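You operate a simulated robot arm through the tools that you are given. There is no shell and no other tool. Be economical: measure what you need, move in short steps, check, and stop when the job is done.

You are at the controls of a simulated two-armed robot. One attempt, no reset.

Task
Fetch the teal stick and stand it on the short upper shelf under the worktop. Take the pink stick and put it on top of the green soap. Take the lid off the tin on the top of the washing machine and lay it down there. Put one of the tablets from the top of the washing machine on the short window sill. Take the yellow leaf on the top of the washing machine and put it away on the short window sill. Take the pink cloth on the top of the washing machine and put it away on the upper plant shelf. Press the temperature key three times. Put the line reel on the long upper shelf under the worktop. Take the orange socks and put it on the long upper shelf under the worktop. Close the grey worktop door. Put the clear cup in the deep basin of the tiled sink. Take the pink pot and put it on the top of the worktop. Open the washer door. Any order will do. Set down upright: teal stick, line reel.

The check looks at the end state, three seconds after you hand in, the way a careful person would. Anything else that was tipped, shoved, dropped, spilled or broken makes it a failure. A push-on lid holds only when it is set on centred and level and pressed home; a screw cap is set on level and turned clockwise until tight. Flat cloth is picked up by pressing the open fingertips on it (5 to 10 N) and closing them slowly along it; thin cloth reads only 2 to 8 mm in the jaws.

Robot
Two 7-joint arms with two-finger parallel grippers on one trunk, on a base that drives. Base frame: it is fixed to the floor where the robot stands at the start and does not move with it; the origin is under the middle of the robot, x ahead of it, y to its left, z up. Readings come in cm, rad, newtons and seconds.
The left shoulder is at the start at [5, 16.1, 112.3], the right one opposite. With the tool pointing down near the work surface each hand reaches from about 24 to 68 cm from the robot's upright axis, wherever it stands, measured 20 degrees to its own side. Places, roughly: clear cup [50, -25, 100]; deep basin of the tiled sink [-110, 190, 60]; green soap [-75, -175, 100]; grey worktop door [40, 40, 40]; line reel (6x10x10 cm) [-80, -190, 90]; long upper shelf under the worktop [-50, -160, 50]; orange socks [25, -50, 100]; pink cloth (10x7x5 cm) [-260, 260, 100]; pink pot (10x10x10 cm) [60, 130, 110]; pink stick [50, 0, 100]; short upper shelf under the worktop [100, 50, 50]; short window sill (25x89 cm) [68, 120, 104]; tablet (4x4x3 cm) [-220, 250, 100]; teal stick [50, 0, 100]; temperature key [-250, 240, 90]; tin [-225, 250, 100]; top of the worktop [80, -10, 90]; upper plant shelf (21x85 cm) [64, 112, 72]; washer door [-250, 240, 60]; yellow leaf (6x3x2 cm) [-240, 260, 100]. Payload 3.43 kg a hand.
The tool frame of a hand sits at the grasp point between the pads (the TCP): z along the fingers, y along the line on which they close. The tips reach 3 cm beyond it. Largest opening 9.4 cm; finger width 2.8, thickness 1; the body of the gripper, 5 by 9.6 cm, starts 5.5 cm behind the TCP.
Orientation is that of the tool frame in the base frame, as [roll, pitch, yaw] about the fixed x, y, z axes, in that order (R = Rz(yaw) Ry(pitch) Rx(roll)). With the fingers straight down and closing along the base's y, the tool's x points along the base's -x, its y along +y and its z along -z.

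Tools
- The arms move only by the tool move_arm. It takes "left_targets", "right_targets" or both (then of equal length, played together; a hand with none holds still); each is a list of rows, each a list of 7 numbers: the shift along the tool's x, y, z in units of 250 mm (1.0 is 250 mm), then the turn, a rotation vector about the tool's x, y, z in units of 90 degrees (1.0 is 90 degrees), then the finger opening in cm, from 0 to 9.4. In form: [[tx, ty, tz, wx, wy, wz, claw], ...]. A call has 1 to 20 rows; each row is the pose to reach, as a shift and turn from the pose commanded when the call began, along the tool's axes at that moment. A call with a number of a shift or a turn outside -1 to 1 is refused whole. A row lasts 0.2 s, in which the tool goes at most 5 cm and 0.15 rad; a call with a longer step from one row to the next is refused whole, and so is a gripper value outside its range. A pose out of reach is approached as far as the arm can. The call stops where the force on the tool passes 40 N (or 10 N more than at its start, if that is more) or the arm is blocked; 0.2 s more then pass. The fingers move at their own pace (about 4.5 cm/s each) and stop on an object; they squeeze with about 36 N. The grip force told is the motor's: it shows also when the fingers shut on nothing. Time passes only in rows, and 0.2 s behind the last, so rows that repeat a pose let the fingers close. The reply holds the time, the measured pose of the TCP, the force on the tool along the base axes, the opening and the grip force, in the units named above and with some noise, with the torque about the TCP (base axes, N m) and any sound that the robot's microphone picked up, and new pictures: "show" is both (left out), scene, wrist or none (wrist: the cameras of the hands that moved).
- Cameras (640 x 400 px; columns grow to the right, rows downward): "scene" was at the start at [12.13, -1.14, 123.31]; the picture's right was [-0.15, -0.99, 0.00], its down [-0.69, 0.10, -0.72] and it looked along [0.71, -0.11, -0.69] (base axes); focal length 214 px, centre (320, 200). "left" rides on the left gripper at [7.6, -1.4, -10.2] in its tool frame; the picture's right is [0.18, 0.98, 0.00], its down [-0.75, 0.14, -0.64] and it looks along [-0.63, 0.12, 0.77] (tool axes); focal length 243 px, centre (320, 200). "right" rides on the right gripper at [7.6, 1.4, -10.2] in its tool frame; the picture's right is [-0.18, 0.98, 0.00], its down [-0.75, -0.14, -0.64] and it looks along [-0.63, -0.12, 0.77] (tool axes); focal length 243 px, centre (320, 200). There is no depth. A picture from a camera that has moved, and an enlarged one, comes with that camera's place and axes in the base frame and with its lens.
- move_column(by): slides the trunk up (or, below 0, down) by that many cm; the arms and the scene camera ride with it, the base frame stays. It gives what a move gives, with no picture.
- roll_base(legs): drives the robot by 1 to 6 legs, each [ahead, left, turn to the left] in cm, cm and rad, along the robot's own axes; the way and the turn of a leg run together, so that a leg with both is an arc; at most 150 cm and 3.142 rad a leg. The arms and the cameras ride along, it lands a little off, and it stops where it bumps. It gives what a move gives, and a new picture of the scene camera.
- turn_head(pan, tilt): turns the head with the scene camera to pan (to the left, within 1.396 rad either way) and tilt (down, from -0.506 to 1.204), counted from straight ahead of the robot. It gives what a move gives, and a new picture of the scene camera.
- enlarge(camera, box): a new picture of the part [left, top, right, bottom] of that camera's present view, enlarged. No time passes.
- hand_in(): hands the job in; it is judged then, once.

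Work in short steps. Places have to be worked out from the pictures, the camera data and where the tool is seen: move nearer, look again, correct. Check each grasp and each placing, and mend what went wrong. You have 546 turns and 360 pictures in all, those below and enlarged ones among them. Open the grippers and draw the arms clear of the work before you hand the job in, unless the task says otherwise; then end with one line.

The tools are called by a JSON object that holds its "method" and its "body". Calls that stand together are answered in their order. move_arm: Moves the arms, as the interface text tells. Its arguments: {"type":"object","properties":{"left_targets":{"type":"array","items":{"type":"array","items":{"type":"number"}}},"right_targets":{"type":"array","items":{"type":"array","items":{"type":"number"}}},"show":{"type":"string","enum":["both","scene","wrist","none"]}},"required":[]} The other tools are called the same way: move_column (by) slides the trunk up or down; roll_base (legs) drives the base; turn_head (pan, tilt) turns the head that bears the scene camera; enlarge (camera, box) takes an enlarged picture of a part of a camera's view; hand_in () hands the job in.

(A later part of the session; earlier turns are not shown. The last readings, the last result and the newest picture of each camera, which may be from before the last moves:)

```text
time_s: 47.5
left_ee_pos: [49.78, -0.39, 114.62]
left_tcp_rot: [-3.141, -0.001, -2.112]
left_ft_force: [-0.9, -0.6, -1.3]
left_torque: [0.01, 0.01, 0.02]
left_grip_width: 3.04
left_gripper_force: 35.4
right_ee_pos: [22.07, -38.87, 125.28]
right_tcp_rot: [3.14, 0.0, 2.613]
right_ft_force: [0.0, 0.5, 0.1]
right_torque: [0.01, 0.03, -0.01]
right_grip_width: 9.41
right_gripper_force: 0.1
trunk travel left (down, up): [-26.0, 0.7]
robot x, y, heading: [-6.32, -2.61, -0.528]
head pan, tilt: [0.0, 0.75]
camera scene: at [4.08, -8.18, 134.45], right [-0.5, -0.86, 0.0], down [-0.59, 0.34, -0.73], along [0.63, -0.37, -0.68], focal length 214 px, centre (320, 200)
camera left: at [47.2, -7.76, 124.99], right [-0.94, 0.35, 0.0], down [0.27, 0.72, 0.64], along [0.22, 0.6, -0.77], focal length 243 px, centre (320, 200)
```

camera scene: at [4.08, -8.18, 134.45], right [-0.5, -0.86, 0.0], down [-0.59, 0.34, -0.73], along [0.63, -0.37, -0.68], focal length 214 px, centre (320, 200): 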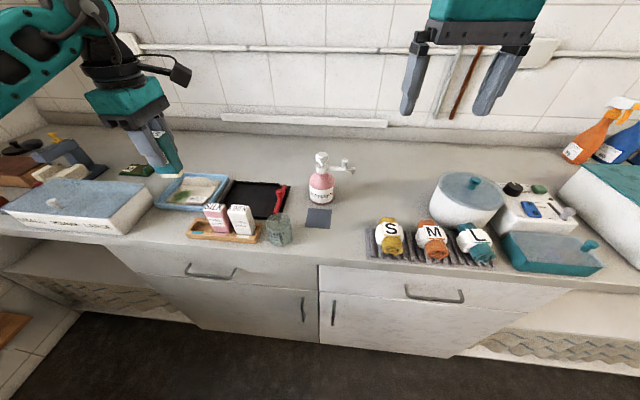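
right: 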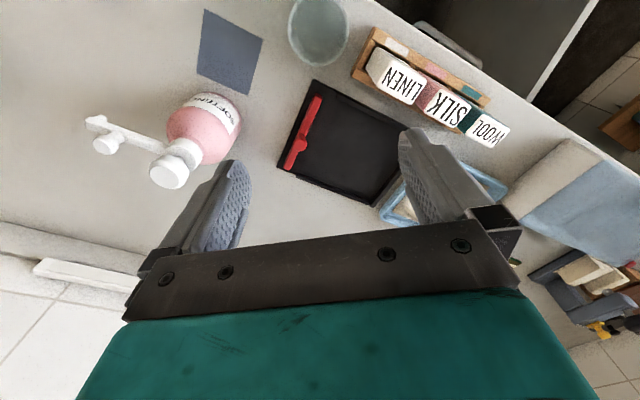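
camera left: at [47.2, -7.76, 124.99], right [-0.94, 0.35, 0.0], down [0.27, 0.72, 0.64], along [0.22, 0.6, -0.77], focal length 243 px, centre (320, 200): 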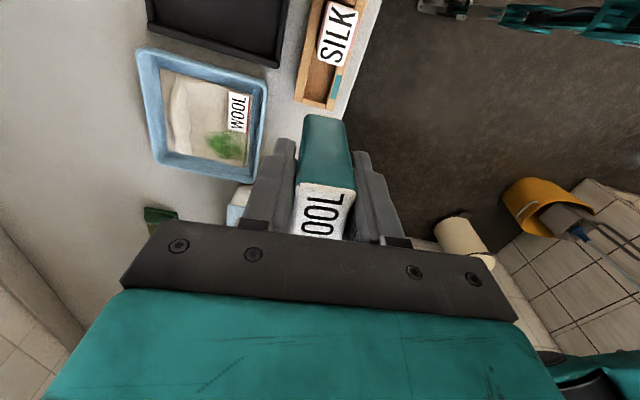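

Teal secured. Retract the left hand, then shift the base left 25 cm so the right hand can take the pink stick.

{"method": "move_arm", "body": {"left_targets": [[0.03, 0.15, 0, 0, 0, 0, 1], [0.06, 0.3, 0, 0, 0, 0, 1], [0.09, 0.45, 0, 0, 0, 0, 1], [0.12, 0.6, 0, 0, 0, 0, 1], [0.12, 0.72, 0, 0, 0, 0, 1]], "show": "none"}}

{"method": "roll_base", "body": {"legs": [[0, 25, 0]]}}

{"method": "move_arm", "body": {"right_targets": [[-0.01, 0.055, 0, 0, 0, 0.085, 7], [-0.02, 0.11, 0, 0, 0, 0.17, 7], [-0.03, 0.165, 0.05, 0, 0, 0.25, 7], [-0.05, 0.22, 0.1, 0, 0, 0.34, 7], [-0.06, 0.275, 0.15, 0, 0, 0.42, 7], [-0.08, 0.33, 0.2, 0, 0, 0.5, 7], [-0.1, 0.385, 0.25, 0, 0, 0.58, 7], [-0.11, 0.44, 0.3, 0, 0, 0.67, 7], [-0.12, 0.495, 0.35, 0, 0, 0.75, 7], [-0.13, 0.55, 0.4, 0, 0, 0.83, 7], [-0.14, 0.6, 0.44, 0, 0, 0.92, 7], [-0.15, 0.66, 0.44, 0, 0, 1.0, 7]]}}

```text
time_s: 48.7
left_ee_pos: [32.94, 6.44, 114.59]
left_tcp_rot: [-3.141, -0.002, -2.112]
left_ft_force: [-0.1, -0.4, -0.3]
left_torque: [0.02, 0.01, 0.0]
left_grip_width: 3.05
left_gripper_force: 35.9
right_ee_pos: [22.14, -38.93, 125.29]
right_tcp_rot: [-3.141, 0.001, 2.614]
right_ft_force: [0.3, 0.6, -0.7]
right_torque: [-0.03, -0.04, 0.03]
right_grip_width: 9.39
right_gripper_force: 0.0
trunk travel left (down, up): [-26.0, 0.7]
robot x, y, heading: [-6.76, -1.99, -0.526]
head pan, tilt: [0.0, 0.75]
```

```text
time_s: 50.5
left_ee_pos: [45.55, 28.0, 114.69]
left_tcp_rot: [-3.14, -0.001, -2.111]
left_ft_force: [0.2, 0.2, -1.1]
left_torque: [0.0, -0.02, 0.0]
left_grip_width: 3.07
left_gripper_force: 35.5
right_ee_pos: [34.6, -17.31, 125.4]
right_tcp_rot: [3.141, 0.001, 2.615]
right_ft_force: [0.5, 0.4, 0.2]
right_torque: [-0.02, 0.01, -0.02]
right_grip_width: 9.4
right_gripper_force: 0.0
trunk travel left (down, up): [-26.0, 0.7]
robot x, y, heading: [5.92, 19.48, -0.53]
head pan, tilt: [0.0, 0.75]
camera scene: at [16.6, 13.39, 134.45], right [-0.5, -0.87, 0.0], down [-0.59, 0.34, -0.73], along [0.63, -0.37, -0.68], focal length 214 px, centre (320, 200)
```

scene: 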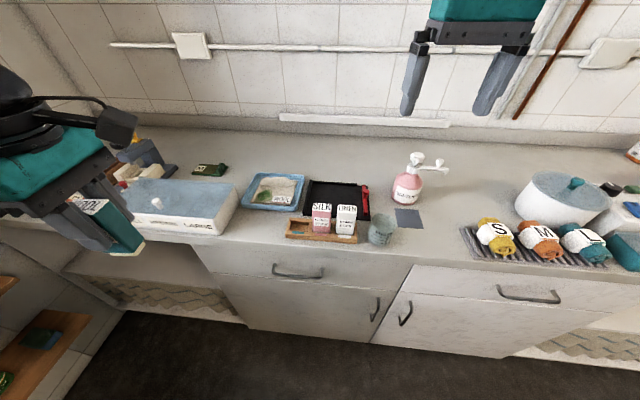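

```text
time_s: 53.1
left_ee_pos: [45.55, 27.91, 114.55]
left_tcp_rot: [-3.14, -0.001, -2.11]
left_ft_force: [-0.2, 1.5, 0.3]
left_torque: [0.0, 0.01, 0.01]
left_grip_width: 3.06
left_gripper_force: 36.0
right_ee_pos: [46.03, -4.88, 114.42]
right_tcp_rot: [-3.141, 0.0, 1.045]
right_ft_force: [-0.5, -1.4, -0.9]
right_torque: [0.04, -0.01, 0.0]
right_grip_width: 7.01
right_gripper_force: 0.0
trunk travel left (down, up): [-26.0, 0.7]
robot x, y, heading: [6.02, 19.55, -0.524]
head pan, tilt: [0.0, 0.75]
camera scene: at [16.59, 13.37, 134.45], right [-0.5, -0.87, 0.0], down [-0.59, 0.34, -0.73], along [0.63, -0.37, -0.68], focal length 214 px, centre (320, 200)
camera right: at [51.13, 0.87, 124.54], right [0.76, -0.65, 0.0], down [-0.5, -0.58, 0.64], along [-0.42, -0.49, -0.77], focal length 243 px, centre (320, 200)
```

scene: 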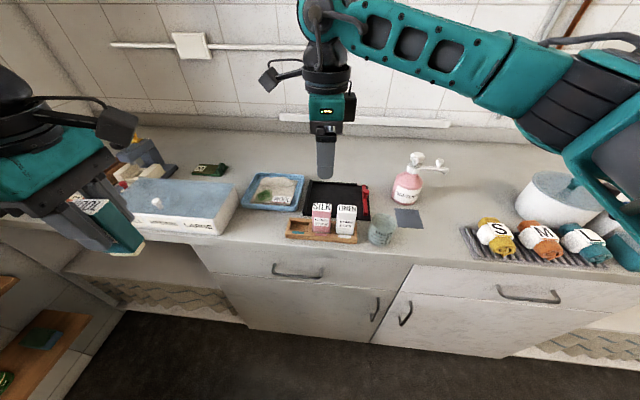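
right: 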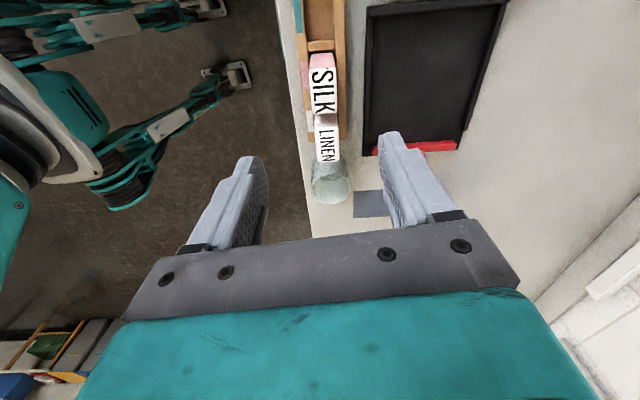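

Pink (SILK) top lies almost under the right TCP. Small correction and descend.

{"method": "move_arm", "body": {"right_targets": [[0.012, 0.015, 0.15, 0, 0, 0, 6.5], [0.012, 0.015, 0.3, 0, 0, 0, 6.5], [0.012, 0.015, 0.42, 0, 0, 0, 6.5], [0.012, 0.015, 0.52, 0, 0, 0, 6.5]], "show": "wrist"}}

```text
time_s: 54.1
left_ee_pos: [45.42, 27.93, 114.57]
left_tcp_rot: [-3.14, -0.002, -2.11]
left_ft_force: [0.5, -0.6, -0.5]
left_torque: [-0.02, 0.0, -0.01]
left_grip_width: 3.05
left_gripper_force: 36.1
right_ee_pos: [46.61, -4.86, 101.22]
right_tcp_rot: [-3.141, 0.001, 1.044]
right_ft_force: [-0.3, -0.3, -0.4]
right_torque: [0.0, 0.0, 0.02]
right_grip_width: 6.51
right_gripper_force: 0.0
trunk travel left (down, up): [-26.0, 0.7]
robot x, y, heading: [5.89, 18.87, -0.522]
head pan, tilt: [0.0, 0.75]
camera right: at [51.63, 0.86, 111.49], right [0.76, -0.65, 0.0], down [-0.5, -0.58, 0.64], along [-0.42, -0.49, -0.77], focal length 243 px, centre (320, 200)
```

right: 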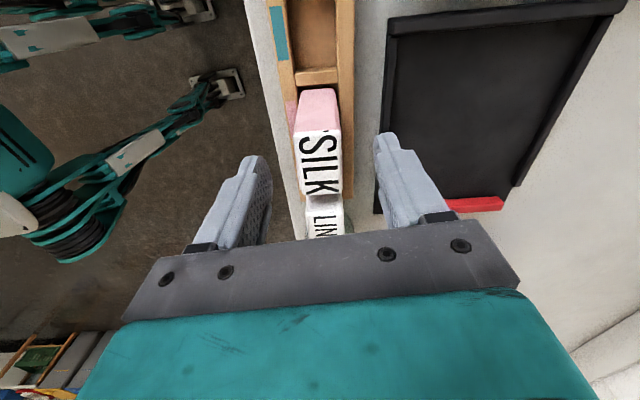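

Centred. Down the last 4 cm and close.

{"method": "move_arm", "body": {"right_targets": [[0, 0, 0.08, 0, 0, 0, 6.5], [0, 0, 0.165, 0, 0, 0, 6.5], [0, 0, 0.165, 0, 0, 0, 4.5], [0, 0, 0.165, 0, 0, 0, 3], [0, 0, 0.165, 0, 0, 0, 1], [0, 0, 0.165, 0, 0, 0, 1], [0, 0, 0.05, 0, 0, 0, 1], [0, 0, -0.1, 0, 0, 0, 1], [0, 0, -0.25, 0, 0, 0, 1], [0, 0, -0.4, 0, 0, 0, 1]]}}

```text
time_s: 56.3
left_ee_pos: [45.41, 27.83, 114.59]
left_tcp_rot: [-3.141, -0.002, -2.109]
left_ft_force: [-0.6, 0.1, -0.3]
left_torque: [-0.03, -0.02, -0.03]
left_grip_width: 3.06
left_gripper_force: 35.4
right_ee_pos: [46.59, -4.8, 111.34]
right_tcp_rot: [3.141, -0.001, 1.045]
right_ft_force: [0.3, -0.1, -1.0]
right_torque: [-0.03, 0.04, -0.02]
right_grip_width: 3.08
right_gripper_force: 36.0
trunk travel left (down, up): [-26.0, 0.7]
robot x, y, heading: [6.27, 19.52, -0.522]
head pan, tilt: [0.0, 0.75]
camera scene: at [16.56, 13.35, 134.45], right [-0.5, -0.87, 0.0], down [-0.59, 0.34, -0.73], along [0.63, -0.37, -0.68], focal length 214 px, centre (320, 200)
camera right: at [51.55, 0.95, 121.53], right [0.76, -0.65, 0.0], down [-0.5, -0.58, 0.64], along [-0.42, -0.49, -0.77], focal length 243 px, centre (320, 200)
```

scene: 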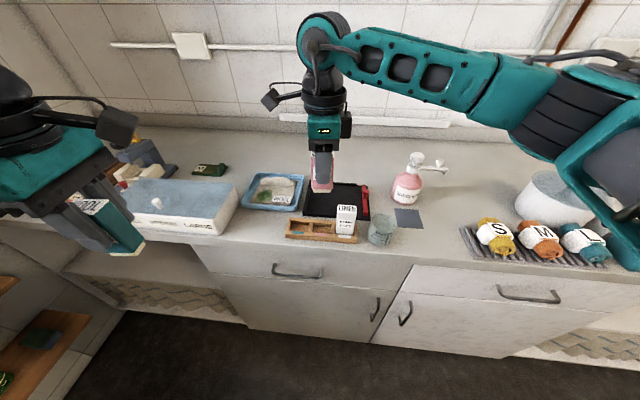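
right: 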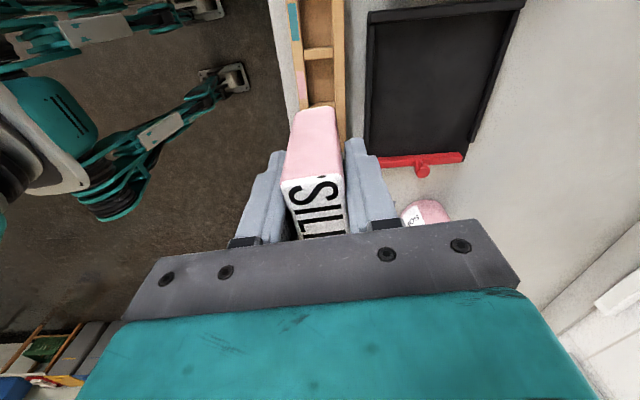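

Both sticks are held. To stand teal on a low shelf I need a horizontal grip, so I'll set it upright on a clear counter spot near the edge and regrasp it from the front. Move it over the spot while drawing the right hand back.

{"method": "move_arm", "body": {"left_targets": [[0.07, -0.12, 0, 0, 0, 0, 1], [0.14, -0.24, 0, 0, 0, 0, 1], [0.21, -0.36, 0, 0, 0, 0, 1], [0.28, -0.48, 0, 0, 0, 0, 1], [0.35, -0.6, 0, 0, 0, 0, 1], [0.42, -0.744, 0, 0, 0, 0, 1]], "right_targets": [[-0.15, 0, 0, 0, 0, 0, 1], [-0.3, -0.1, 0, 0, 0, 0, 1], [-0.42, -0.2, 0, 0, 0, 0, 1], [-0.44, -0.35, 0, 0, 0, 0, 1], [-0.44, -0.45, 0, 0, 0, 0, 1], [-0.44, -0.6, 0, 0, 0, 0, 1]], "show": "scene"}}

```text
time_s: 57.7
left_ee_pos: [56.17, 9.26, 114.77]
left_tcp_rot: [-3.139, 0.0, -2.11]
left_ft_force: [1.1, -0.1, -1.5]
left_torque: [-0.03, -0.01, 0.0]
left_grip_width: 3.05
left_gripper_force: 36.0
right_ee_pos: [28.11, -6.86, 111.37]
right_tcp_rot: [3.141, -0.002, 1.044]
right_ft_force: [-0.3, 0.2, -1.1]
right_torque: [0.01, -0.01, 0.03]
right_grip_width: 3.09
right_gripper_force: 35.9
trunk travel left (down, up): [-26.0, 0.7]
robot x, y, heading: [5.8, 19.42, -0.525]
head pan, tilt: [0.0, 0.75]
camera scene: at [16.55, 13.27, 134.45], right [-0.5, -0.87, 0.0], down [-0.59, 0.34, -0.73], along [0.63, -0.37, -0.68], focal length 214 px, centre (320, 200)
```

scene: 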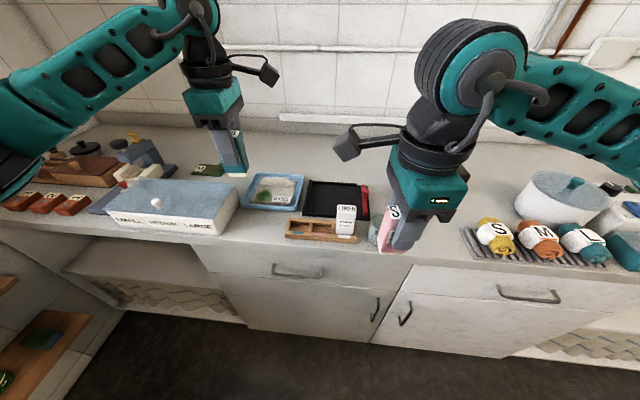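

The drop spot is clear (blue tray's front is at F≈56). Lower to just above, then gently to contact.

{"method": "move_arm", "body": {"left_targets": [[0, 0, 0.18, 0, 0, 0, 1], [0, 0, 0.36, 0, 0, 0, 1], [0, 0, 0.54, 0, 0, 0, 1], [0, 0, 0.66, 0, 0, 0, 1], [0, 0, 0.69, 0, 0, 0, 1], [0, 0, 0.705, 0, 0, 0, 1], [0, 0, 0.72, 0, 0, 0, 1], [0, 0, 0.73, 0, 0, 0, 1]], "show": "both"}}

```text
time_s: 59.5
left_ee_pos: [56.02, 9.25, 96.46]
left_tcp_rot: [-3.138, -0.001, -2.111]
left_ft_force: [-0.4, 0.9, 5.7]
left_torque: [0.2, 0.0, 0.03]
left_grip_width: 3.06
left_gripper_force: 35.9
right_ee_pos: [27.98, -6.81, 111.28]
right_tcp_rot: [3.139, 0.001, 1.045]
right_ft_force: [0.2, 0.7, -0.2]
right_torque: [0.03, -0.01, -0.02]
right_grip_width: 3.04
right_gripper_force: 36.3
trunk travel left (down, up): [-26.0, 0.7]
robot x, y, heading: [5.82, 19.47, -0.528]
head pan, tilt: [0.0, 0.75]
camera scene: at [16.51, 13.35, 134.47], right [-0.5, -0.87, 0.0], down [-0.59, 0.34, -0.73], along [0.63, -0.37, -0.68], focal length 214 px, centre (320, 200)
camera left: at [53.35, 1.93, 106.8], right [-0.94, 0.35, 0.0], down [0.26, 0.72, 0.64], along [0.23, 0.6, -0.77], focal length 243 px, centre (320, 200)
```

scene: 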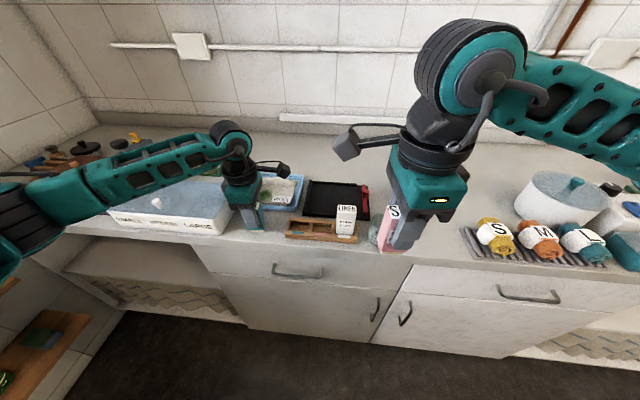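
left: 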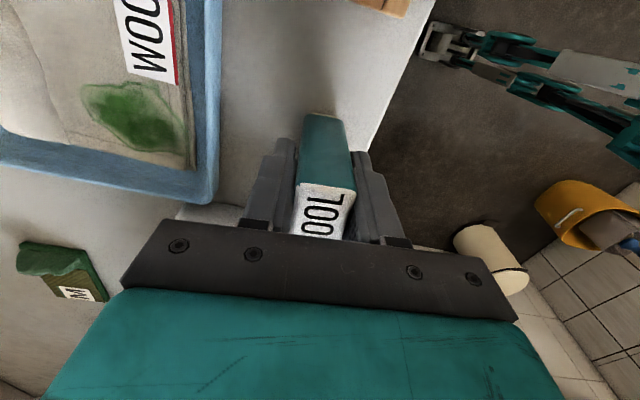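

Standing on the counter (5.7 N). Release and lift away.

{"method": "move_arm", "body": {"left_targets": [[0, 0, 0, 0, 0, 0, 3.6], [0, 0, 0, 0, 0, 0, 4.5], [0, 0, 0, 0, 0, 0, 5.5], [0, 0, -0.05, 0, 0, 0, 5.5], [0, 0, -0.15, 0, 0, 0, 6], [0, 0, -0.3, 0, 0, 0, 7], [0, 0, -0.48, 0, 0, 0, 7], [0, 0, -0.6, 0, 0, 0, 7]], "show": "both"}}

```text
time_s: 61.3
left_ee_pos: [56.17, 9.21, 111.54]
left_tcp_rot: [-3.139, -0.002, -2.113]
left_ft_force: [-0.1, 0.4, -0.7]
left_torque: [-0.02, -0.01, -0.01]
left_grip_width: 6.99
left_gripper_force: 0.0
right_ee_pos: [28.05, -6.76, 111.39]
right_tcp_rot: [-3.141, 0.0, 1.045]
right_ft_force: [-0.8, 1.2, -0.6]
right_torque: [-0.01, -0.01, -0.03]
right_grip_width: 3.07
right_gripper_force: 35.9
trunk travel left (down, up): [-26.0, 0.7]
robot x, y, heading: [6.22, 19.3, -0.524]
head pan, tilt: [0.0, 0.75]
camera scene: at [16.55, 13.33, 134.45], right [-0.5, -0.87, 0.0], down [-0.59, 0.34, -0.73], along [0.63, -0.37, -0.68], focal length 214 px, centre (320, 200)
camera left: at [53.43, 1.91, 121.72], right [-0.94, 0.35, 0.0], down [0.27, 0.72, 0.64], along [0.22, 0.6, -0.77], focal length 243 px, centre (320, 200)
```

scene: 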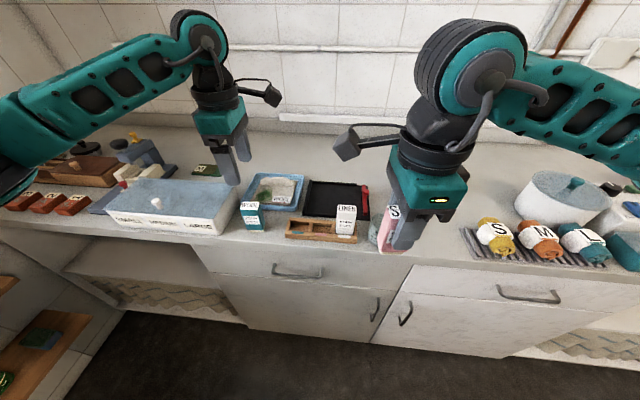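
left: 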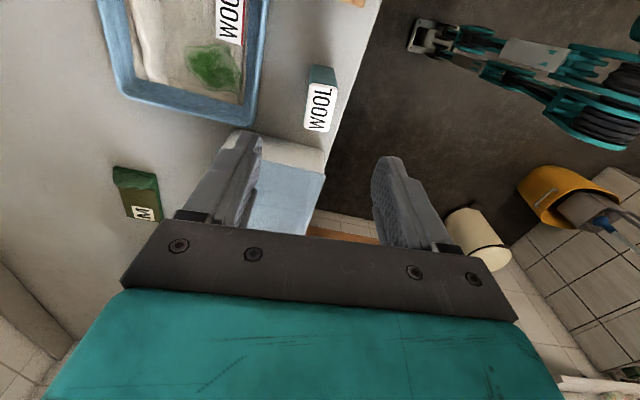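

Teal stands upright. Now back up 10 cm, unroll the left wrist and pitch the hand 45° forward for a side grasp.

{"method": "roll_base", "body": {"legs": [[-10, 0, 0]]}}

{"method": "move_arm", "body": {"left_targets": [[0, 0.05, 0, 0, 0, 0.09, 7], [0, 0.1, 0, 0, 0, 0.18, 7], [0, 0.15, 0, 0, 0, 0.27, 7], [0, 0.2, 0, 0, 0, 0.36, 7], [0, 0.25, 0, 0, 0, 0.45, 7], [0, 0.3, 0, 0, 0, 0.54, 7], [0, 0.3, 0, 0, 0, 0.63, 7], [0, 0.3, 0, 0, 0, 0.72, 7], [0, 0.3, 0, 0, 0, 0.81, 7], [0, 0.3, 0, 0, 0, 0.9, 7], [0, 0.3, 0, 0, 0, 0.97, 7], [0, 0.3, 0, 0, 0, 1.0, 7]], "show": "none"}}

{"method": "move_arm", "body": {"left_targets": [[0, 0, 0, 0, -0.09, 0, 7.5], [0, 0, 0, 0, -0.18, 0, 7.5], [0, 0, 0, 0, -0.27, 0, 7.5], [0, 0, 0, 0, -0.36, 0, 7.5], [0, 0, 0, 0, -0.45, 0, 7.5], [0, 0, 0, 0, -0.5, 0, 7.5]], "show": "both"}}

```text
time_s: 62.5
left_ee_pos: [47.33, 14.24, 111.54]
left_tcp_rot: [-3.14, -0.001, -2.111]
left_ft_force: [0.0, 0.0, 0.9]
left_torque: [0.0, -0.02, 0.05]
left_grip_width: 7.0
left_gripper_force: 0.1
right_ee_pos: [19.35, -1.78, 111.33]
right_tcp_rot: [3.139, 0.001, 1.044]
right_ft_force: [-0.6, 0.0, 0.7]
right_torque: [-0.01, 0.01, -0.01]
right_grip_width: 3.07
right_gripper_force: 36.0
trunk travel left (down, up): [-26.0, 0.7]
robot x, y, heading: [-2.8, 24.31, -0.526]
head pan, tilt: [0.0, 0.75]
camera scene: at [7.81, 18.39, 134.46], right [-0.5, -0.87, 0.0], down [-0.59, 0.34, -0.73], along [0.63, -0.37, -0.68], focal length 214 px, centre (320, 200)
```

scene: 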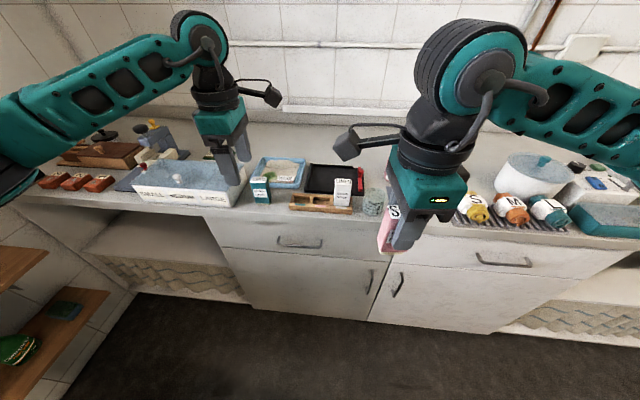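

```text
time_s: 65.1
left_ee_pos: [41.1, 18.03, 111.37]
left_tcp_rot: [-3.139, 0.001, 2.599]
left_ft_force: [0.2, 0.2, 0.1]
left_torque: [0.04, -0.01, 0.02]
left_grip_width: 7.0
left_gripper_force: 0.1
right_ee_pos: [19.48, -1.96, 111.24]
right_tcp_rot: [3.141, 0.001, 1.043]
right_ft_force: [-0.2, 0.3, -0.8]
right_torque: [-0.02, 0.0, 0.04]
right_grip_width: 3.09
right_gripper_force: 35.8
trunk travel left (down, up): [-26.0, 0.7]
robot x, y, heading: [-2.81, 24.84, -0.525]
head pan, tilt: [0.0, 0.75]
```

```text
time_s: 66.5
left_ee_pos: [41.01, 18.15, 111.44]
left_tcp_rot: [-3.14, 0.789, 2.602]
left_ft_force: [0.4, -0.3, -0.5]
left_torque: [0.02, 0.0, -0.01]
left_grip_width: 7.48
left_gripper_force: 0.1
right_ee_pos: [19.5, -1.8, 111.4]
right_tcp_rot: [-3.141, 0.0, 1.043]
right_ft_force: [-0.6, -0.4, -1.1]
right_torque: [0.01, -0.01, -0.01]
right_grip_width: 3.01
right_gripper_force: 36.2
trunk travel left (down, up): [-26.0, 0.7]
robot x, y, heading: [-2.62, 24.3, -0.521]
head pan, tilt: [0.0, 0.75]
camera scene: at [7.9, 18.34, 134.45], right [-0.5, -0.87, 0.0], down [-0.59, 0.34, -0.73], along [0.63, -0.37, -0.68], focal length 214 px, centre (320, 200)
camera left: at [29.48, 23.3, 113.23], right [0.39, 0.91, -0.13], down [0.14, 0.08, 0.99], along [0.91, -0.41, -0.09], focal length 243 px, centre (320, 200)
```

scene: 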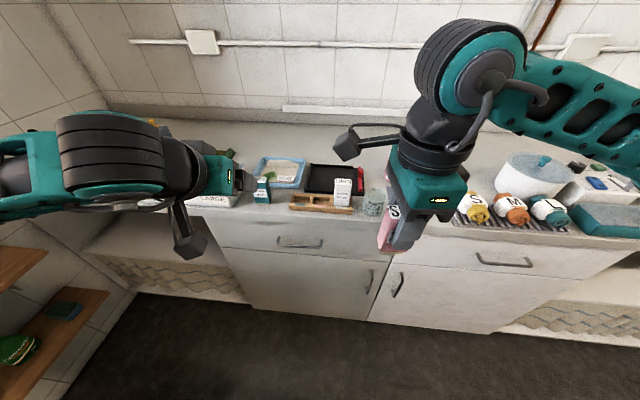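
left: 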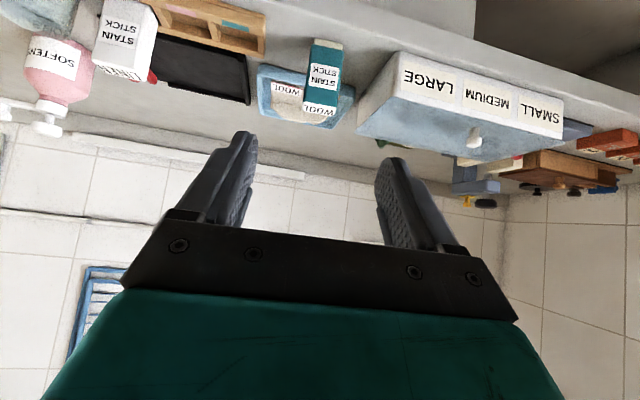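

The stick lies straight ahead along the tool axis, ~24 cm off. Advance most of the way and check.

{"method": "move_arm", "body": {"left_targets": [[-0.005, -0.002, 0.16, 0, 0, 0, 7.5], [-0.01, -0.004, 0.32, 0, 0, 0, 7.5], [-0.015, -0.006, 0.48, 0, 0, 0, 7.5], [-0.02, -0.008, 0.6, 0, 0, 0, 7.5], [-0.025, -0.008, 0.7, 0, 0, 0, 7.5]], "show": "both"}}

```text
time_s: 67.7
left_ee_pos: [52.06, 11.37, 99.66]
left_tcp_rot: [-3.139, 0.786, 2.601]
left_ft_force: [0.0, -1.1, 0.3]
left_torque: [0.01, 0.01, -0.01]
left_grip_width: 7.5
left_gripper_force: 0.0
right_ee_pos: [19.49, -1.83, 111.35]
right_tcp_rot: [-3.14, -0.001, 1.044]
right_ft_force: [-0.3, 0.3, -0.6]
right_torque: [0.02, -0.02, 0.02]
right_grip_width: 3.05
right_gripper_force: 35.7
trunk travel left (down, up): [-26.0, 0.7]
robot x, y, heading: [-3.15, 24.38, -0.526]
head pan, tilt: [0.0, 0.75]
camera scene: at [7.92, 18.32, 134.45], right [-0.5, -0.87, 0.0], down [-0.59, 0.34, -0.73], along [0.63, -0.37, -0.68], focal length 214 px, centre (320, 200)
camera left: at [40.51, 16.45, 101.37], right [0.39, 0.91, -0.13], down [0.14, 0.08, 0.99], along [0.91, -0.41, -0.09], focal length 243 px, centre (320, 200)
```

scene: 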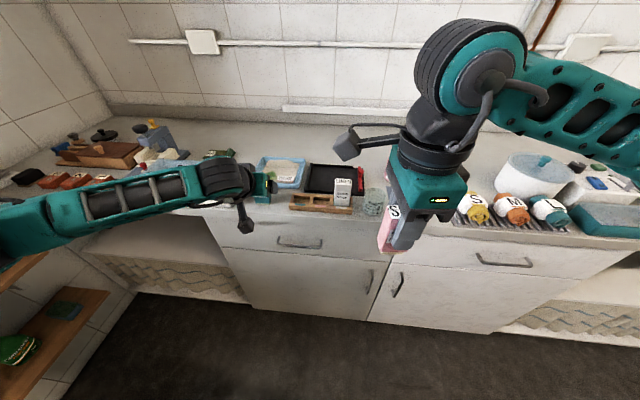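
left: 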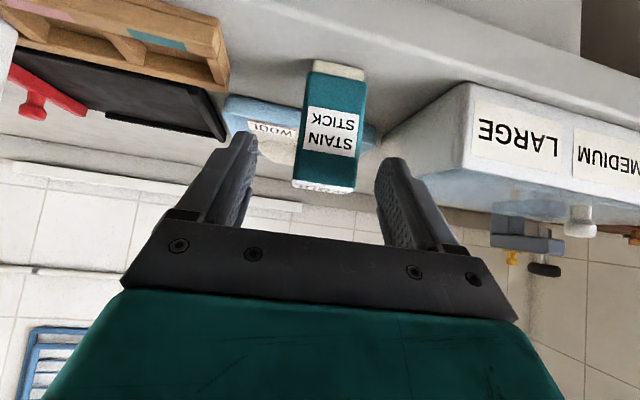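

Slight +L offset; advance the last 6.5 cm and close on the stick.

{"method": "move_arm", "body": {"left_targets": [[0, 0.015, 0.1, 0, 0, 0, 7.5], [0, 0.015, 0.2, 0, 0, 0, 7.5], [0, 0.015, 0.262, 0, 0, 0, 7.5], [0, 0.015, 0.262, 0, 0, 0, 6.5], [0, 0.015, 0.262, 0, 0, 0, 5.5], [0, 0.015, 0.262, 0, 0, 0, 4], [0, 0.015, 0.262, 0, 0, 0, 3]], "show": "wrist"}}

```text
time_s: 69.3
left_ee_pos: [56.01, 9.16, 94.89]
left_tcp_rot: [-3.14, 0.787, 2.602]
left_ft_force: [0.2, 0.2, 0.0]
left_torque: [0.08, -0.02, -0.01]
left_grip_width: 4.77
left_gripper_force: 36.4
right_ee_pos: [19.48, -1.86, 111.18]
right_tcp_rot: [-3.14, 0.002, 1.044]
right_ft_force: [-0.7, 0.2, -0.7]
right_torque: [0.05, 0.01, 0.0]
right_grip_width: 3.04
right_gripper_force: 35.6
trunk travel left (down, up): [-26.0, 0.7]
robot x, y, heading: [-2.82, 24.49, -0.522]
head pan, tilt: [0.0, 0.75]
camera left: at [44.56, 14.43, 96.66], right [0.39, 0.91, -0.13], down [0.14, 0.08, 0.99], along [0.91, -0.41, -0.1], focal length 243 px, centre (320, 200)
```

left: 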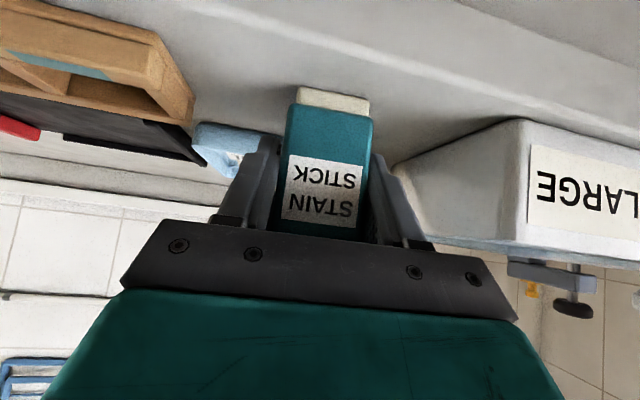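

Firm grip. Lift a few centimetres and back the base away.

{"method": "move_arm", "body": {"left_targets": [[-0.04, 0, -0.04, 0, 0, 0, 3], [-0.08, 0, -0.08, 0, 0, 0, 3], [-0.14, 0, -0.14, 0, 0, 0, 3], [-0.2, 0, -0.2, 0, 0, 0, 3]], "show": "none"}}

{"method": "roll_base", "body": {"legs": [[-30, 0, 0]]}}

{"method": "turn_head", "body": {"pan": 0.4, "tilt": 0.7}}

```text
time_s: 70.3
left_ee_pos: [55.95, 9.17, 101.85]
left_tcp_rot: [-3.139, 0.786, 2.602]
left_ft_force: [0.1, -0.2, -0.5]
left_torque: [0.03, 0.04, -0.01]
left_grip_width: 4.77
left_gripper_force: 35.8
right_ee_pos: [19.39, -1.8, 111.25]
right_tcp_rot: [3.141, -0.001, 1.045]
right_ft_force: [-0.3, -0.2, -1.0]
right_torque: [0.01, 0.01, 0.03]
right_grip_width: 3.08
right_gripper_force: 36.5
trunk travel left (down, up): [-26.0, 0.7]
robot x, y, heading: [-2.8, 24.24, -0.524]
head pan, tilt: [0.0, 0.75]
```

```text
time_s: 72.3
left_ee_pos: [30.19, 24.09, 102.03]
left_tcp_rot: [-3.14, 0.788, 2.601]
left_ft_force: [-0.1, 0.0, -1.0]
left_torque: [-0.02, 0.0, -0.01]
left_grip_width: 4.75
left_gripper_force: 36.0
right_ee_pos: [-6.37, 13.11, 111.24]
right_tcp_rot: [3.14, 0.001, 1.042]
right_ft_force: [0.3, 0.3, -0.2]
right_torque: [-0.04, 0.02, 0.02]
right_grip_width: 3.05
right_gripper_force: 36.0
trunk travel left (down, up): [-26.0, 0.7]
robot x, y, heading: [-28.39, 39.16, -0.529]
head pan, tilt: [0.0, 0.75]
camera scene: at [-17.89, 33.28, 134.46], right [-0.5, -0.86, 0.0], down [-0.59, 0.34, -0.73], along [0.63, -0.37, -0.68], focal length 214 px, centre (320, 200)
```

scene: 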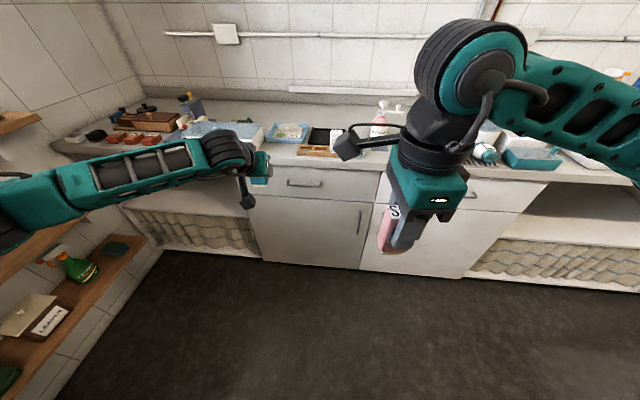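

```text
time_s: 73.2
left_ee_pos: [30.39, 24.07, 101.88]
left_tcp_rot: [-3.14, 0.787, 2.6]
left_ft_force: [0.8, 0.2, -0.8]
left_torque: [0.0, -0.01, -0.02]
left_grip_width: 4.72
left_gripper_force: 36.3
right_ee_pos: [-6.4, 13.11, 111.34]
right_tcp_rot: [3.141, 0.001, 1.042]
right_ft_force: [0.4, 0.0, -1.1]
right_torque: [0.03, -0.06, 0.01]
right_grip_width: 3.03
right_gripper_force: 36.3
trunk travel left (down, up): [-26.0, 0.7]
robot x, y, heading: [-28.45, 39.39, -0.528]
head pan, tilt: [0.4, 0.7]
camera scene: at [-16.58, 36.33, 134.88], right [-0.13, -0.99, 0.0], down [-0.64, 0.08, -0.76], along [0.76, -0.1, -0.64], focal length 214 px, centre (320, 200)
```

scene: 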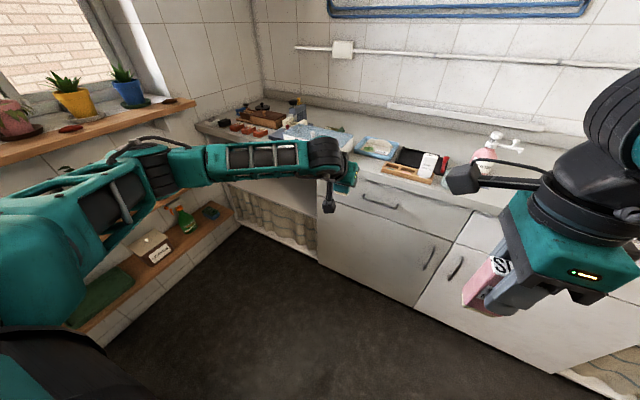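

I need a low look into the niche. Move left 36 cm and lower the trunk.

{"method": "roll_base", "body": {"legs": [[0, 36, 0]]}}

{"method": "move_column", "body": {"by": -26}}

{"method": "turn_head", "body": {"pan": -0.15, "tilt": 0.45}}

```text
time_s: 75.5
left_ee_pos: [48.37, 55.27, 101.89]
left_tcp_rot: [-3.137, 0.787, 2.603]
left_ft_force: [0.2, 0.4, -1.2]
left_torque: [-0.02, -0.05, -0.01]
left_grip_width: 4.77
left_gripper_force: 36.1
right_ee_pos: [11.82, 44.23, 111.26]
right_tcp_rot: [-3.141, 0.001, 1.043]
right_ft_force: [0.4, 0.3, -0.5]
right_torque: [-0.01, 0.03, -0.01]
right_grip_width: 3.06
right_gripper_force: 35.8
trunk travel left (down, up): [-26.0, 0.7]
robot x, y, heading: [-10.01, 70.25, -0.524]
head pan, tilt: [0.4, 0.7]
camera scene: at [1.53, 67.53, 134.87], right [-0.13, -0.99, 0.0], down [-0.64, 0.08, -0.76], along [0.76, -0.1, -0.64], focal length 214 px, centre (320, 200)
```

scene: 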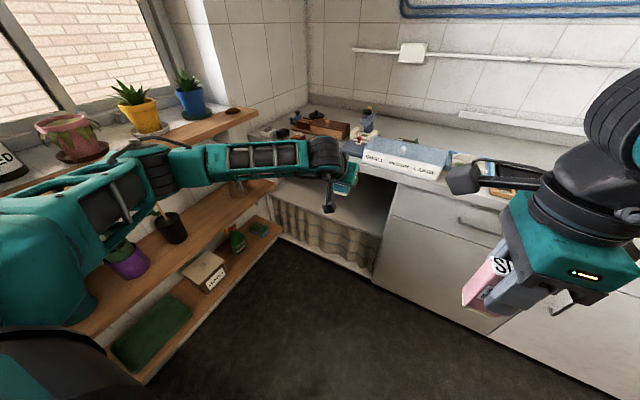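

```text
time_s: 78.2
left_ee_pos: [48.37, 55.23, 75.8]
left_tcp_rot: [-3.141, 0.786, 2.602]
left_ft_force: [0.3, 0.4, -0.1]
left_torque: [0.0, 0.0, 0.0]
left_grip_width: 4.79
left_gripper_force: 35.8
right_ee_pos: [11.76, 44.29, 85.25]
right_tcp_rot: [3.141, 0.0, 1.047]
right_ft_force: [0.3, 0.6, -0.7]
right_torque: [0.02, 0.02, 0.02]
right_grip_width: 3.06
right_gripper_force: 35.7
trunk travel left (down, up): [0.0, 26.7]
robot x, y, heading: [-10.5, 70.2, -0.521]
head pan, tilt: [0.4, 0.7]
```

```text
time_s: 79.2
left_ee_pos: [48.35, 55.22, 75.95]
left_tcp_rot: [-3.14, 0.787, 2.601]
left_ft_force: [-0.6, -0.3, -0.8]
left_torque: [0.05, 0.02, -0.03]
left_grip_width: 4.8
left_gripper_force: 36.5
right_ee_pos: [11.69, 44.11, 85.24]
right_tcp_rot: [-3.141, 0.0, 1.045]
right_ft_force: [-0.5, 0.3, -0.6]
right_torque: [0.01, 0.04, -0.02]
right_grip_width: 3.06
right_gripper_force: 35.9
trunk travel left (down, up): [0.0, 26.7]
robot x, y, heading: [-10.52, 70.62, -0.531]
head pan, tilt: [-0.15, 0.45]
camera scene: at [0.25, 62.81, 111.09], right [-0.62, -0.78, 0.0], down [-0.34, 0.27, -0.9], along [0.7, -0.56, -0.44], focal length 214 px, centre (320, 200)
```

scene: 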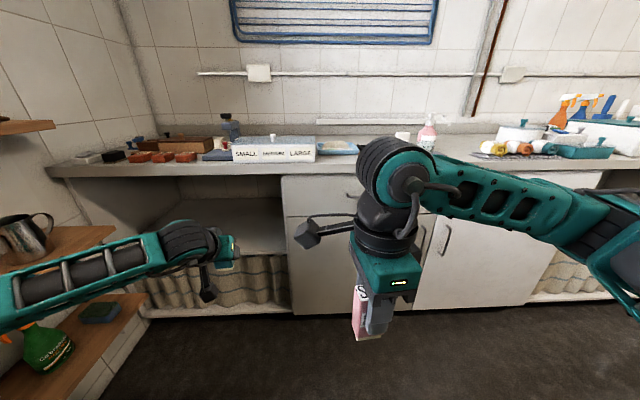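

Niche shelf is at z≈50–52, its right divider 15 cm to the right of the stick. Lower the hand to z≈61 and drive in 25 cm.

{"method": "move_arm", "body": {"left_targets": [[0.1, 0, 0.1, 0, 0, 0, 3], [0.2, 0, 0.2, 0, 0, 0, 3], [0.3, 0, 0.3, 0, 0, 0, 3], [0.42, 0, 0.42, 0, 0, 0, 3]], "show": "none"}}

{"method": "roll_base", "body": {"legs": [[22, 0, 0]]}}

{"method": "turn_head", "body": {"pan": 0.2, "tilt": 0.6}}

```text
time_s: 80.2
left_ee_pos: [48.38, 55.24, 61.17]
left_tcp_rot: [-3.141, 0.787, 2.601]
left_ft_force: [-0.7, -0.1, 0.0]
left_torque: [0.02, 0.0, 0.02]
left_grip_width: 4.75
left_gripper_force: 36.3
right_ee_pos: [11.92, 44.24, 85.42]
right_tcp_rot: [3.141, -0.001, 1.042]
right_ft_force: [-0.2, 0.2, 0.1]
right_torque: [-0.03, -0.02, 0.0]
right_grip_width: 3.09
right_gripper_force: 35.9
trunk travel left (down, up): [0.0, 26.7]
robot x, y, heading: [-10.61, 70.42, -0.523]
head pan, tilt: [-0.15, 0.45]
```

```text
time_s: 81.8
left_ee_pos: [67.41, 44.29, 61.26]
left_tcp_rot: [-3.139, 0.789, 2.603]
left_ft_force: [0.3, 0.3, -0.9]
left_torque: [-0.02, 0.0, 0.04]
left_grip_width: 4.76
left_gripper_force: 35.8
right_ee_pos: [30.86, 33.3, 85.34]
right_tcp_rot: [-3.141, 0.0, 1.045]
right_ft_force: [0.2, 0.5, -1.0]
right_torque: [0.01, 0.01, 0.01]
right_grip_width: 3.07
right_gripper_force: 35.8
trunk travel left (down, up): [0.0, 26.7]
robot x, y, heading: [8.53, 59.18, -0.523]
head pan, tilt: [-0.15, 0.45]
camera scene: at [19.27, 51.81, 111.09], right [-0.62, -0.78, 0.0], down [-0.34, 0.27, -0.9], along [0.7, -0.56, -0.44], focal length 214 px, centre (320, 200)
```

scene: 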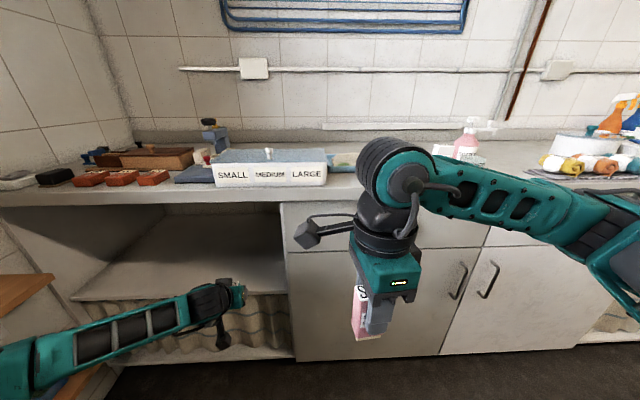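

```text
time_s: 82.7
left_ee_pos: [67.38, 44.38, 61.21]
left_tcp_rot: [-3.141, 0.788, 2.603]
left_ft_force: [0.1, 0.1, -1.4]
left_torque: [-0.01, 0.0, 0.01]
left_grip_width: 4.77
left_gripper_force: 36.3
right_ee_pos: [30.72, 33.27, 85.27]
right_tcp_rot: [3.141, 0.002, 1.045]
right_ft_force: [0.1, 0.7, -1.4]
right_torque: [-0.02, 0.0, 0.02]
right_grip_width: 3.08
right_gripper_force: 35.7
trunk travel left (down, up): [0.0, 26.7]
robot x, y, heading: [8.79, 59.4, -0.525]
head pan, tilt: [0.201, 0.6]
camera scene: at [20.47, 54.74, 109.74], right [-0.32, -0.95, 0.0], down [-0.54, 0.18, -0.83], along [0.78, -0.26, -0.56], focal length 214 px, centre (320, 200)
```

scene: 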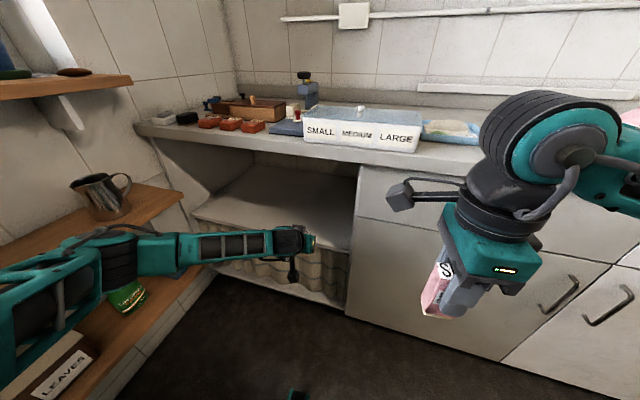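

{"method": "enlarge", "body": {"camera": "scene", "box": [180, 130, 380, 310]}}

```text
2.22 times, centred on (280, 220) of scene
camera zoom: at [20.47, 54.74, 109.74], right [-0.32, -0.95, 0.0], down [-0.54, 0.18, -0.83], along [0.78, -0.26, -0.56], focal length 477 px, centre (409, 156)
```

zoom: 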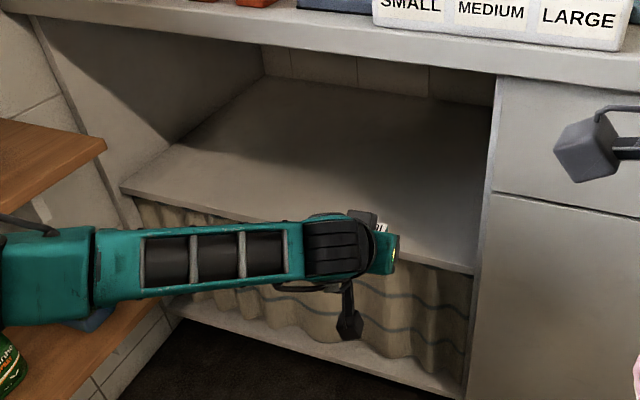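

Move the stick in over the shelf, about 12 cm beyond the counter front, still at z≈61.

{"method": "move_arm", "body": {"left_targets": [[-0.07, 0, 0.07, 0, 0, 0, 3], [-0.14, 0, 0.14, 0, 0, 0, 3], [-0.21, 0, 0.21, 0, 0, 0, 3], [-0.28, 0, 0.28, 0, 0, 0, 3], [-0.35, 0, 0.35, 0, 0, 0, 3], [-0.436, 0, 0.44, 0, 0, 0, 3]], "show": "both"}}

```text
time_s: 84.1
left_ee_pos: [80.47, 36.66, 61.11]
left_tcp_rot: [-3.139, 0.787, 2.607]
left_ft_force: [0.4, 0.7, -1.8]
left_torque: [-0.03, 0.05, -0.09]
left_grip_width: 4.73
left_gripper_force: 35.9
left hand out of reach, approached as far as the arm can: row 6
right_ee_pos: [30.81, 33.2, 85.31]
right_tcp_rot: [3.138, -0.001, 1.046]
right_ft_force: [0.4, -1.1, -0.5]
right_torque: [-0.05, -0.01, -0.01]
right_grip_width: 3.06
right_gripper_force: 36.6
trunk travel left (down, up): [0.0, 26.7]
robot x, y, heading: [8.65, 59.88, -0.524]
head pan, tilt: [0.201, 0.6]
camera scene: at [20.48, 54.75, 109.74], right [-0.32, -0.95, 0.0], down [-0.54, 0.18, -0.83], along [0.78, -0.26, -0.56], focal length 214 px, centre (320, 200)
camera left: at [68.87, 41.94, 62.92], right [0.39, 0.91, -0.13], down [0.14, 0.08, 0.99], along [0.91, -0.4, -0.09], focal length 243 px, centre (320, 200)
```

scene: 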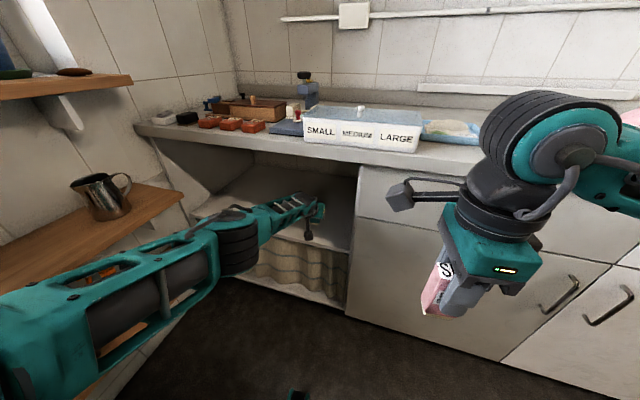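
left: 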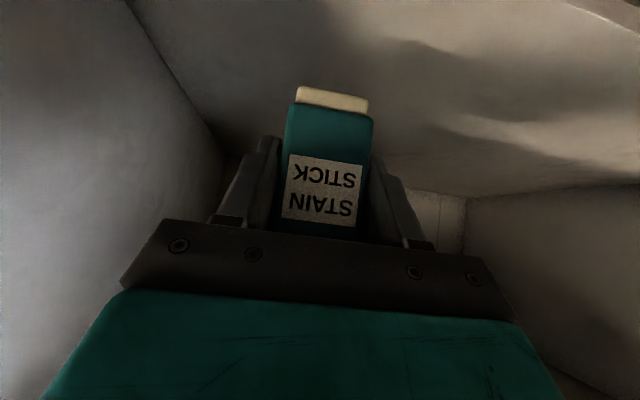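

It's at the arm's limit; drive 5 cm forward to gain reach, then lower with retreat of 2 cm until contact.

{"method": "roll_base", "body": {"legs": [[5, 0, 0]]}}

{"method": "move_arm", "body": {"left_targets": [[0.08, 0, -0.05, 0, 0, 0, 3], [0.14, 0, 0.01, 0, 0, 0, 3], [0.17, 0, 0.04, 0, 0, 0, 3], [0.19, 0, 0.06, 0, 0, 0, 3], [0.205, 0, 0.075, 0, 0, 0, 3]], "show": "wrist"}}

```text
time_s: 85.0
left_ee_pos: [84.63, 34.2, 61.16]
left_tcp_rot: [-3.14, 0.787, 2.603]
left_ft_force: [-0.5, 0.2, -0.7]
left_torque: [-0.02, 0.04, 0.02]
left_grip_width: 4.76
left_gripper_force: 36.0
right_ee_pos: [35.12, 30.84, 85.19]
right_tcp_rot: [-3.141, 0.0, 1.044]
right_ft_force: [-0.1, 0.2, -0.4]
right_torque: [0.02, 0.03, -0.06]
right_grip_width: 3.09
right_gripper_force: 36.3
trunk travel left (down, up): [0.0, 26.7]
robot x, y, heading: [12.88, 56.71, -0.525]
head pan, tilt: [0.201, 0.6]
camera scene: at [24.76, 52.26, 109.73], right [-0.32, -0.95, 0.0], down [-0.54, 0.18, -0.82], along [0.78, -0.26, -0.57], focal length 214 px, centre (320, 200)
```

scene: 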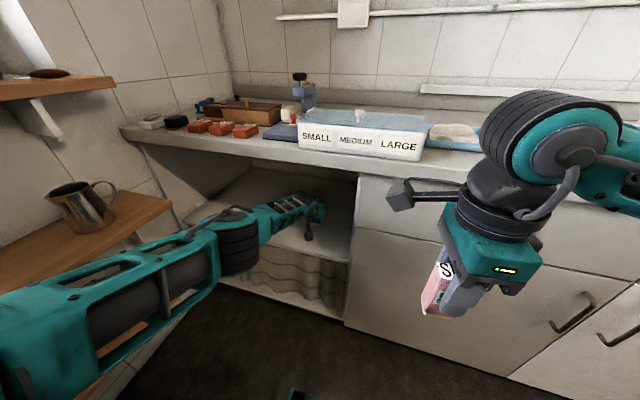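

```text
time_s: 86.2
left_ee_pos: [82.56, 35.33, 55.98]
left_tcp_rot: [-3.141, 0.787, 2.604]
left_ft_force: [-0.2, -0.4, -0.2]
left_torque: [0.0, -0.05, 0.01]
left_grip_width: 4.77
left_gripper_force: 36.2
right_ee_pos: [35.06, 30.91, 85.23]
right_tcp_rot: [3.142, 0.001, 1.046]
right_ft_force: [0.3, -0.7, -1.3]
right_torque: [0.01, -0.01, -0.01]
right_grip_width: 3.07
right_gripper_force: 35.9
trunk travel left (down, up): [0.0, 26.7]
robot x, y, heading: [12.9, 57.08, -0.521]
head pan, tilt: [0.201, 0.6]
camera left: at [71.04, 40.52, 57.91], right [0.39, 0.91, -0.13], down [0.14, 0.08, 0.99], along [0.91, -0.41, -0.09], focal length 243 px, centre (320, 200)
```

left: 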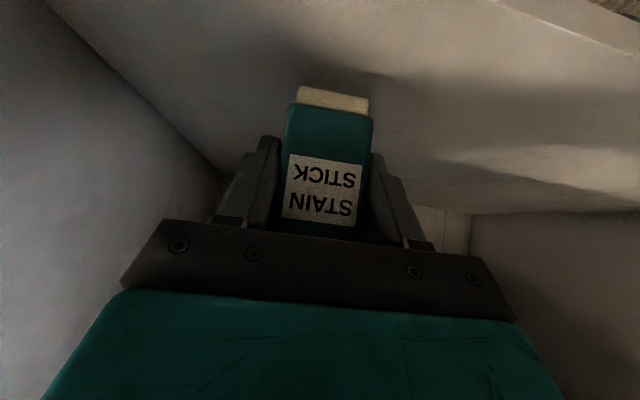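

No contact yet at stick-bottom z≈51; keep lowering in small steps.

{"method": "move_arm", "body": {"left_targets": [[0.015, 0, 0.015, 0, 0, 0, 3], [0.03, 0, 0.03, 0, 0, 0, 3], [0.045, 0, 0.045, 0, 0, 0, 3], [0.06, 0, 0.06, 0, 0, 0, 3], [0.075, 0, 0.075, 0, 0, 0, 3]], "show": "wrist"}}

```text
time_s: 87.4
left_ee_pos: [81.95, 35.92, 54.53]
left_tcp_rot: [-3.139, 0.787, 2.603]
left_ft_force: [-0.7, -0.6, -0.1]
left_torque: [0.01, -0.03, 0.0]
left_grip_width: 4.76
left_gripper_force: 35.9
left hand out of reach, approached as far as the arm can: row 1, 2, 3, 4, 5
right_ee_pos: [35.06, 30.86, 85.31]
right_tcp_rot: [3.141, 0.0, 1.047]
right_ft_force: [-0.5, 0.3, -1.2]
right_torque: [-0.01, -0.02, -0.02]
right_grip_width: 3.05
right_gripper_force: 36.0
trunk travel left (down, up): [0.0, 26.7]
robot x, y, heading: [13.07, 57.33, -0.522]
head pan, tilt: [0.201, 0.6]
camera left: at [70.48, 41.16, 56.4], right [0.39, 0.91, -0.13], down [0.14, 0.08, 0.99], along [0.91, -0.41, -0.1], focal length 243 px, centre (320, 200)
```

left: 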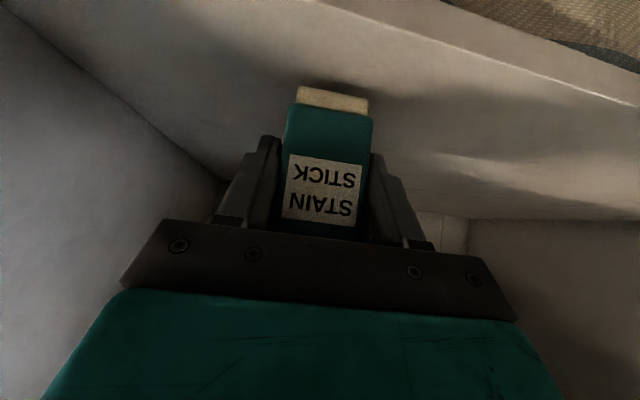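

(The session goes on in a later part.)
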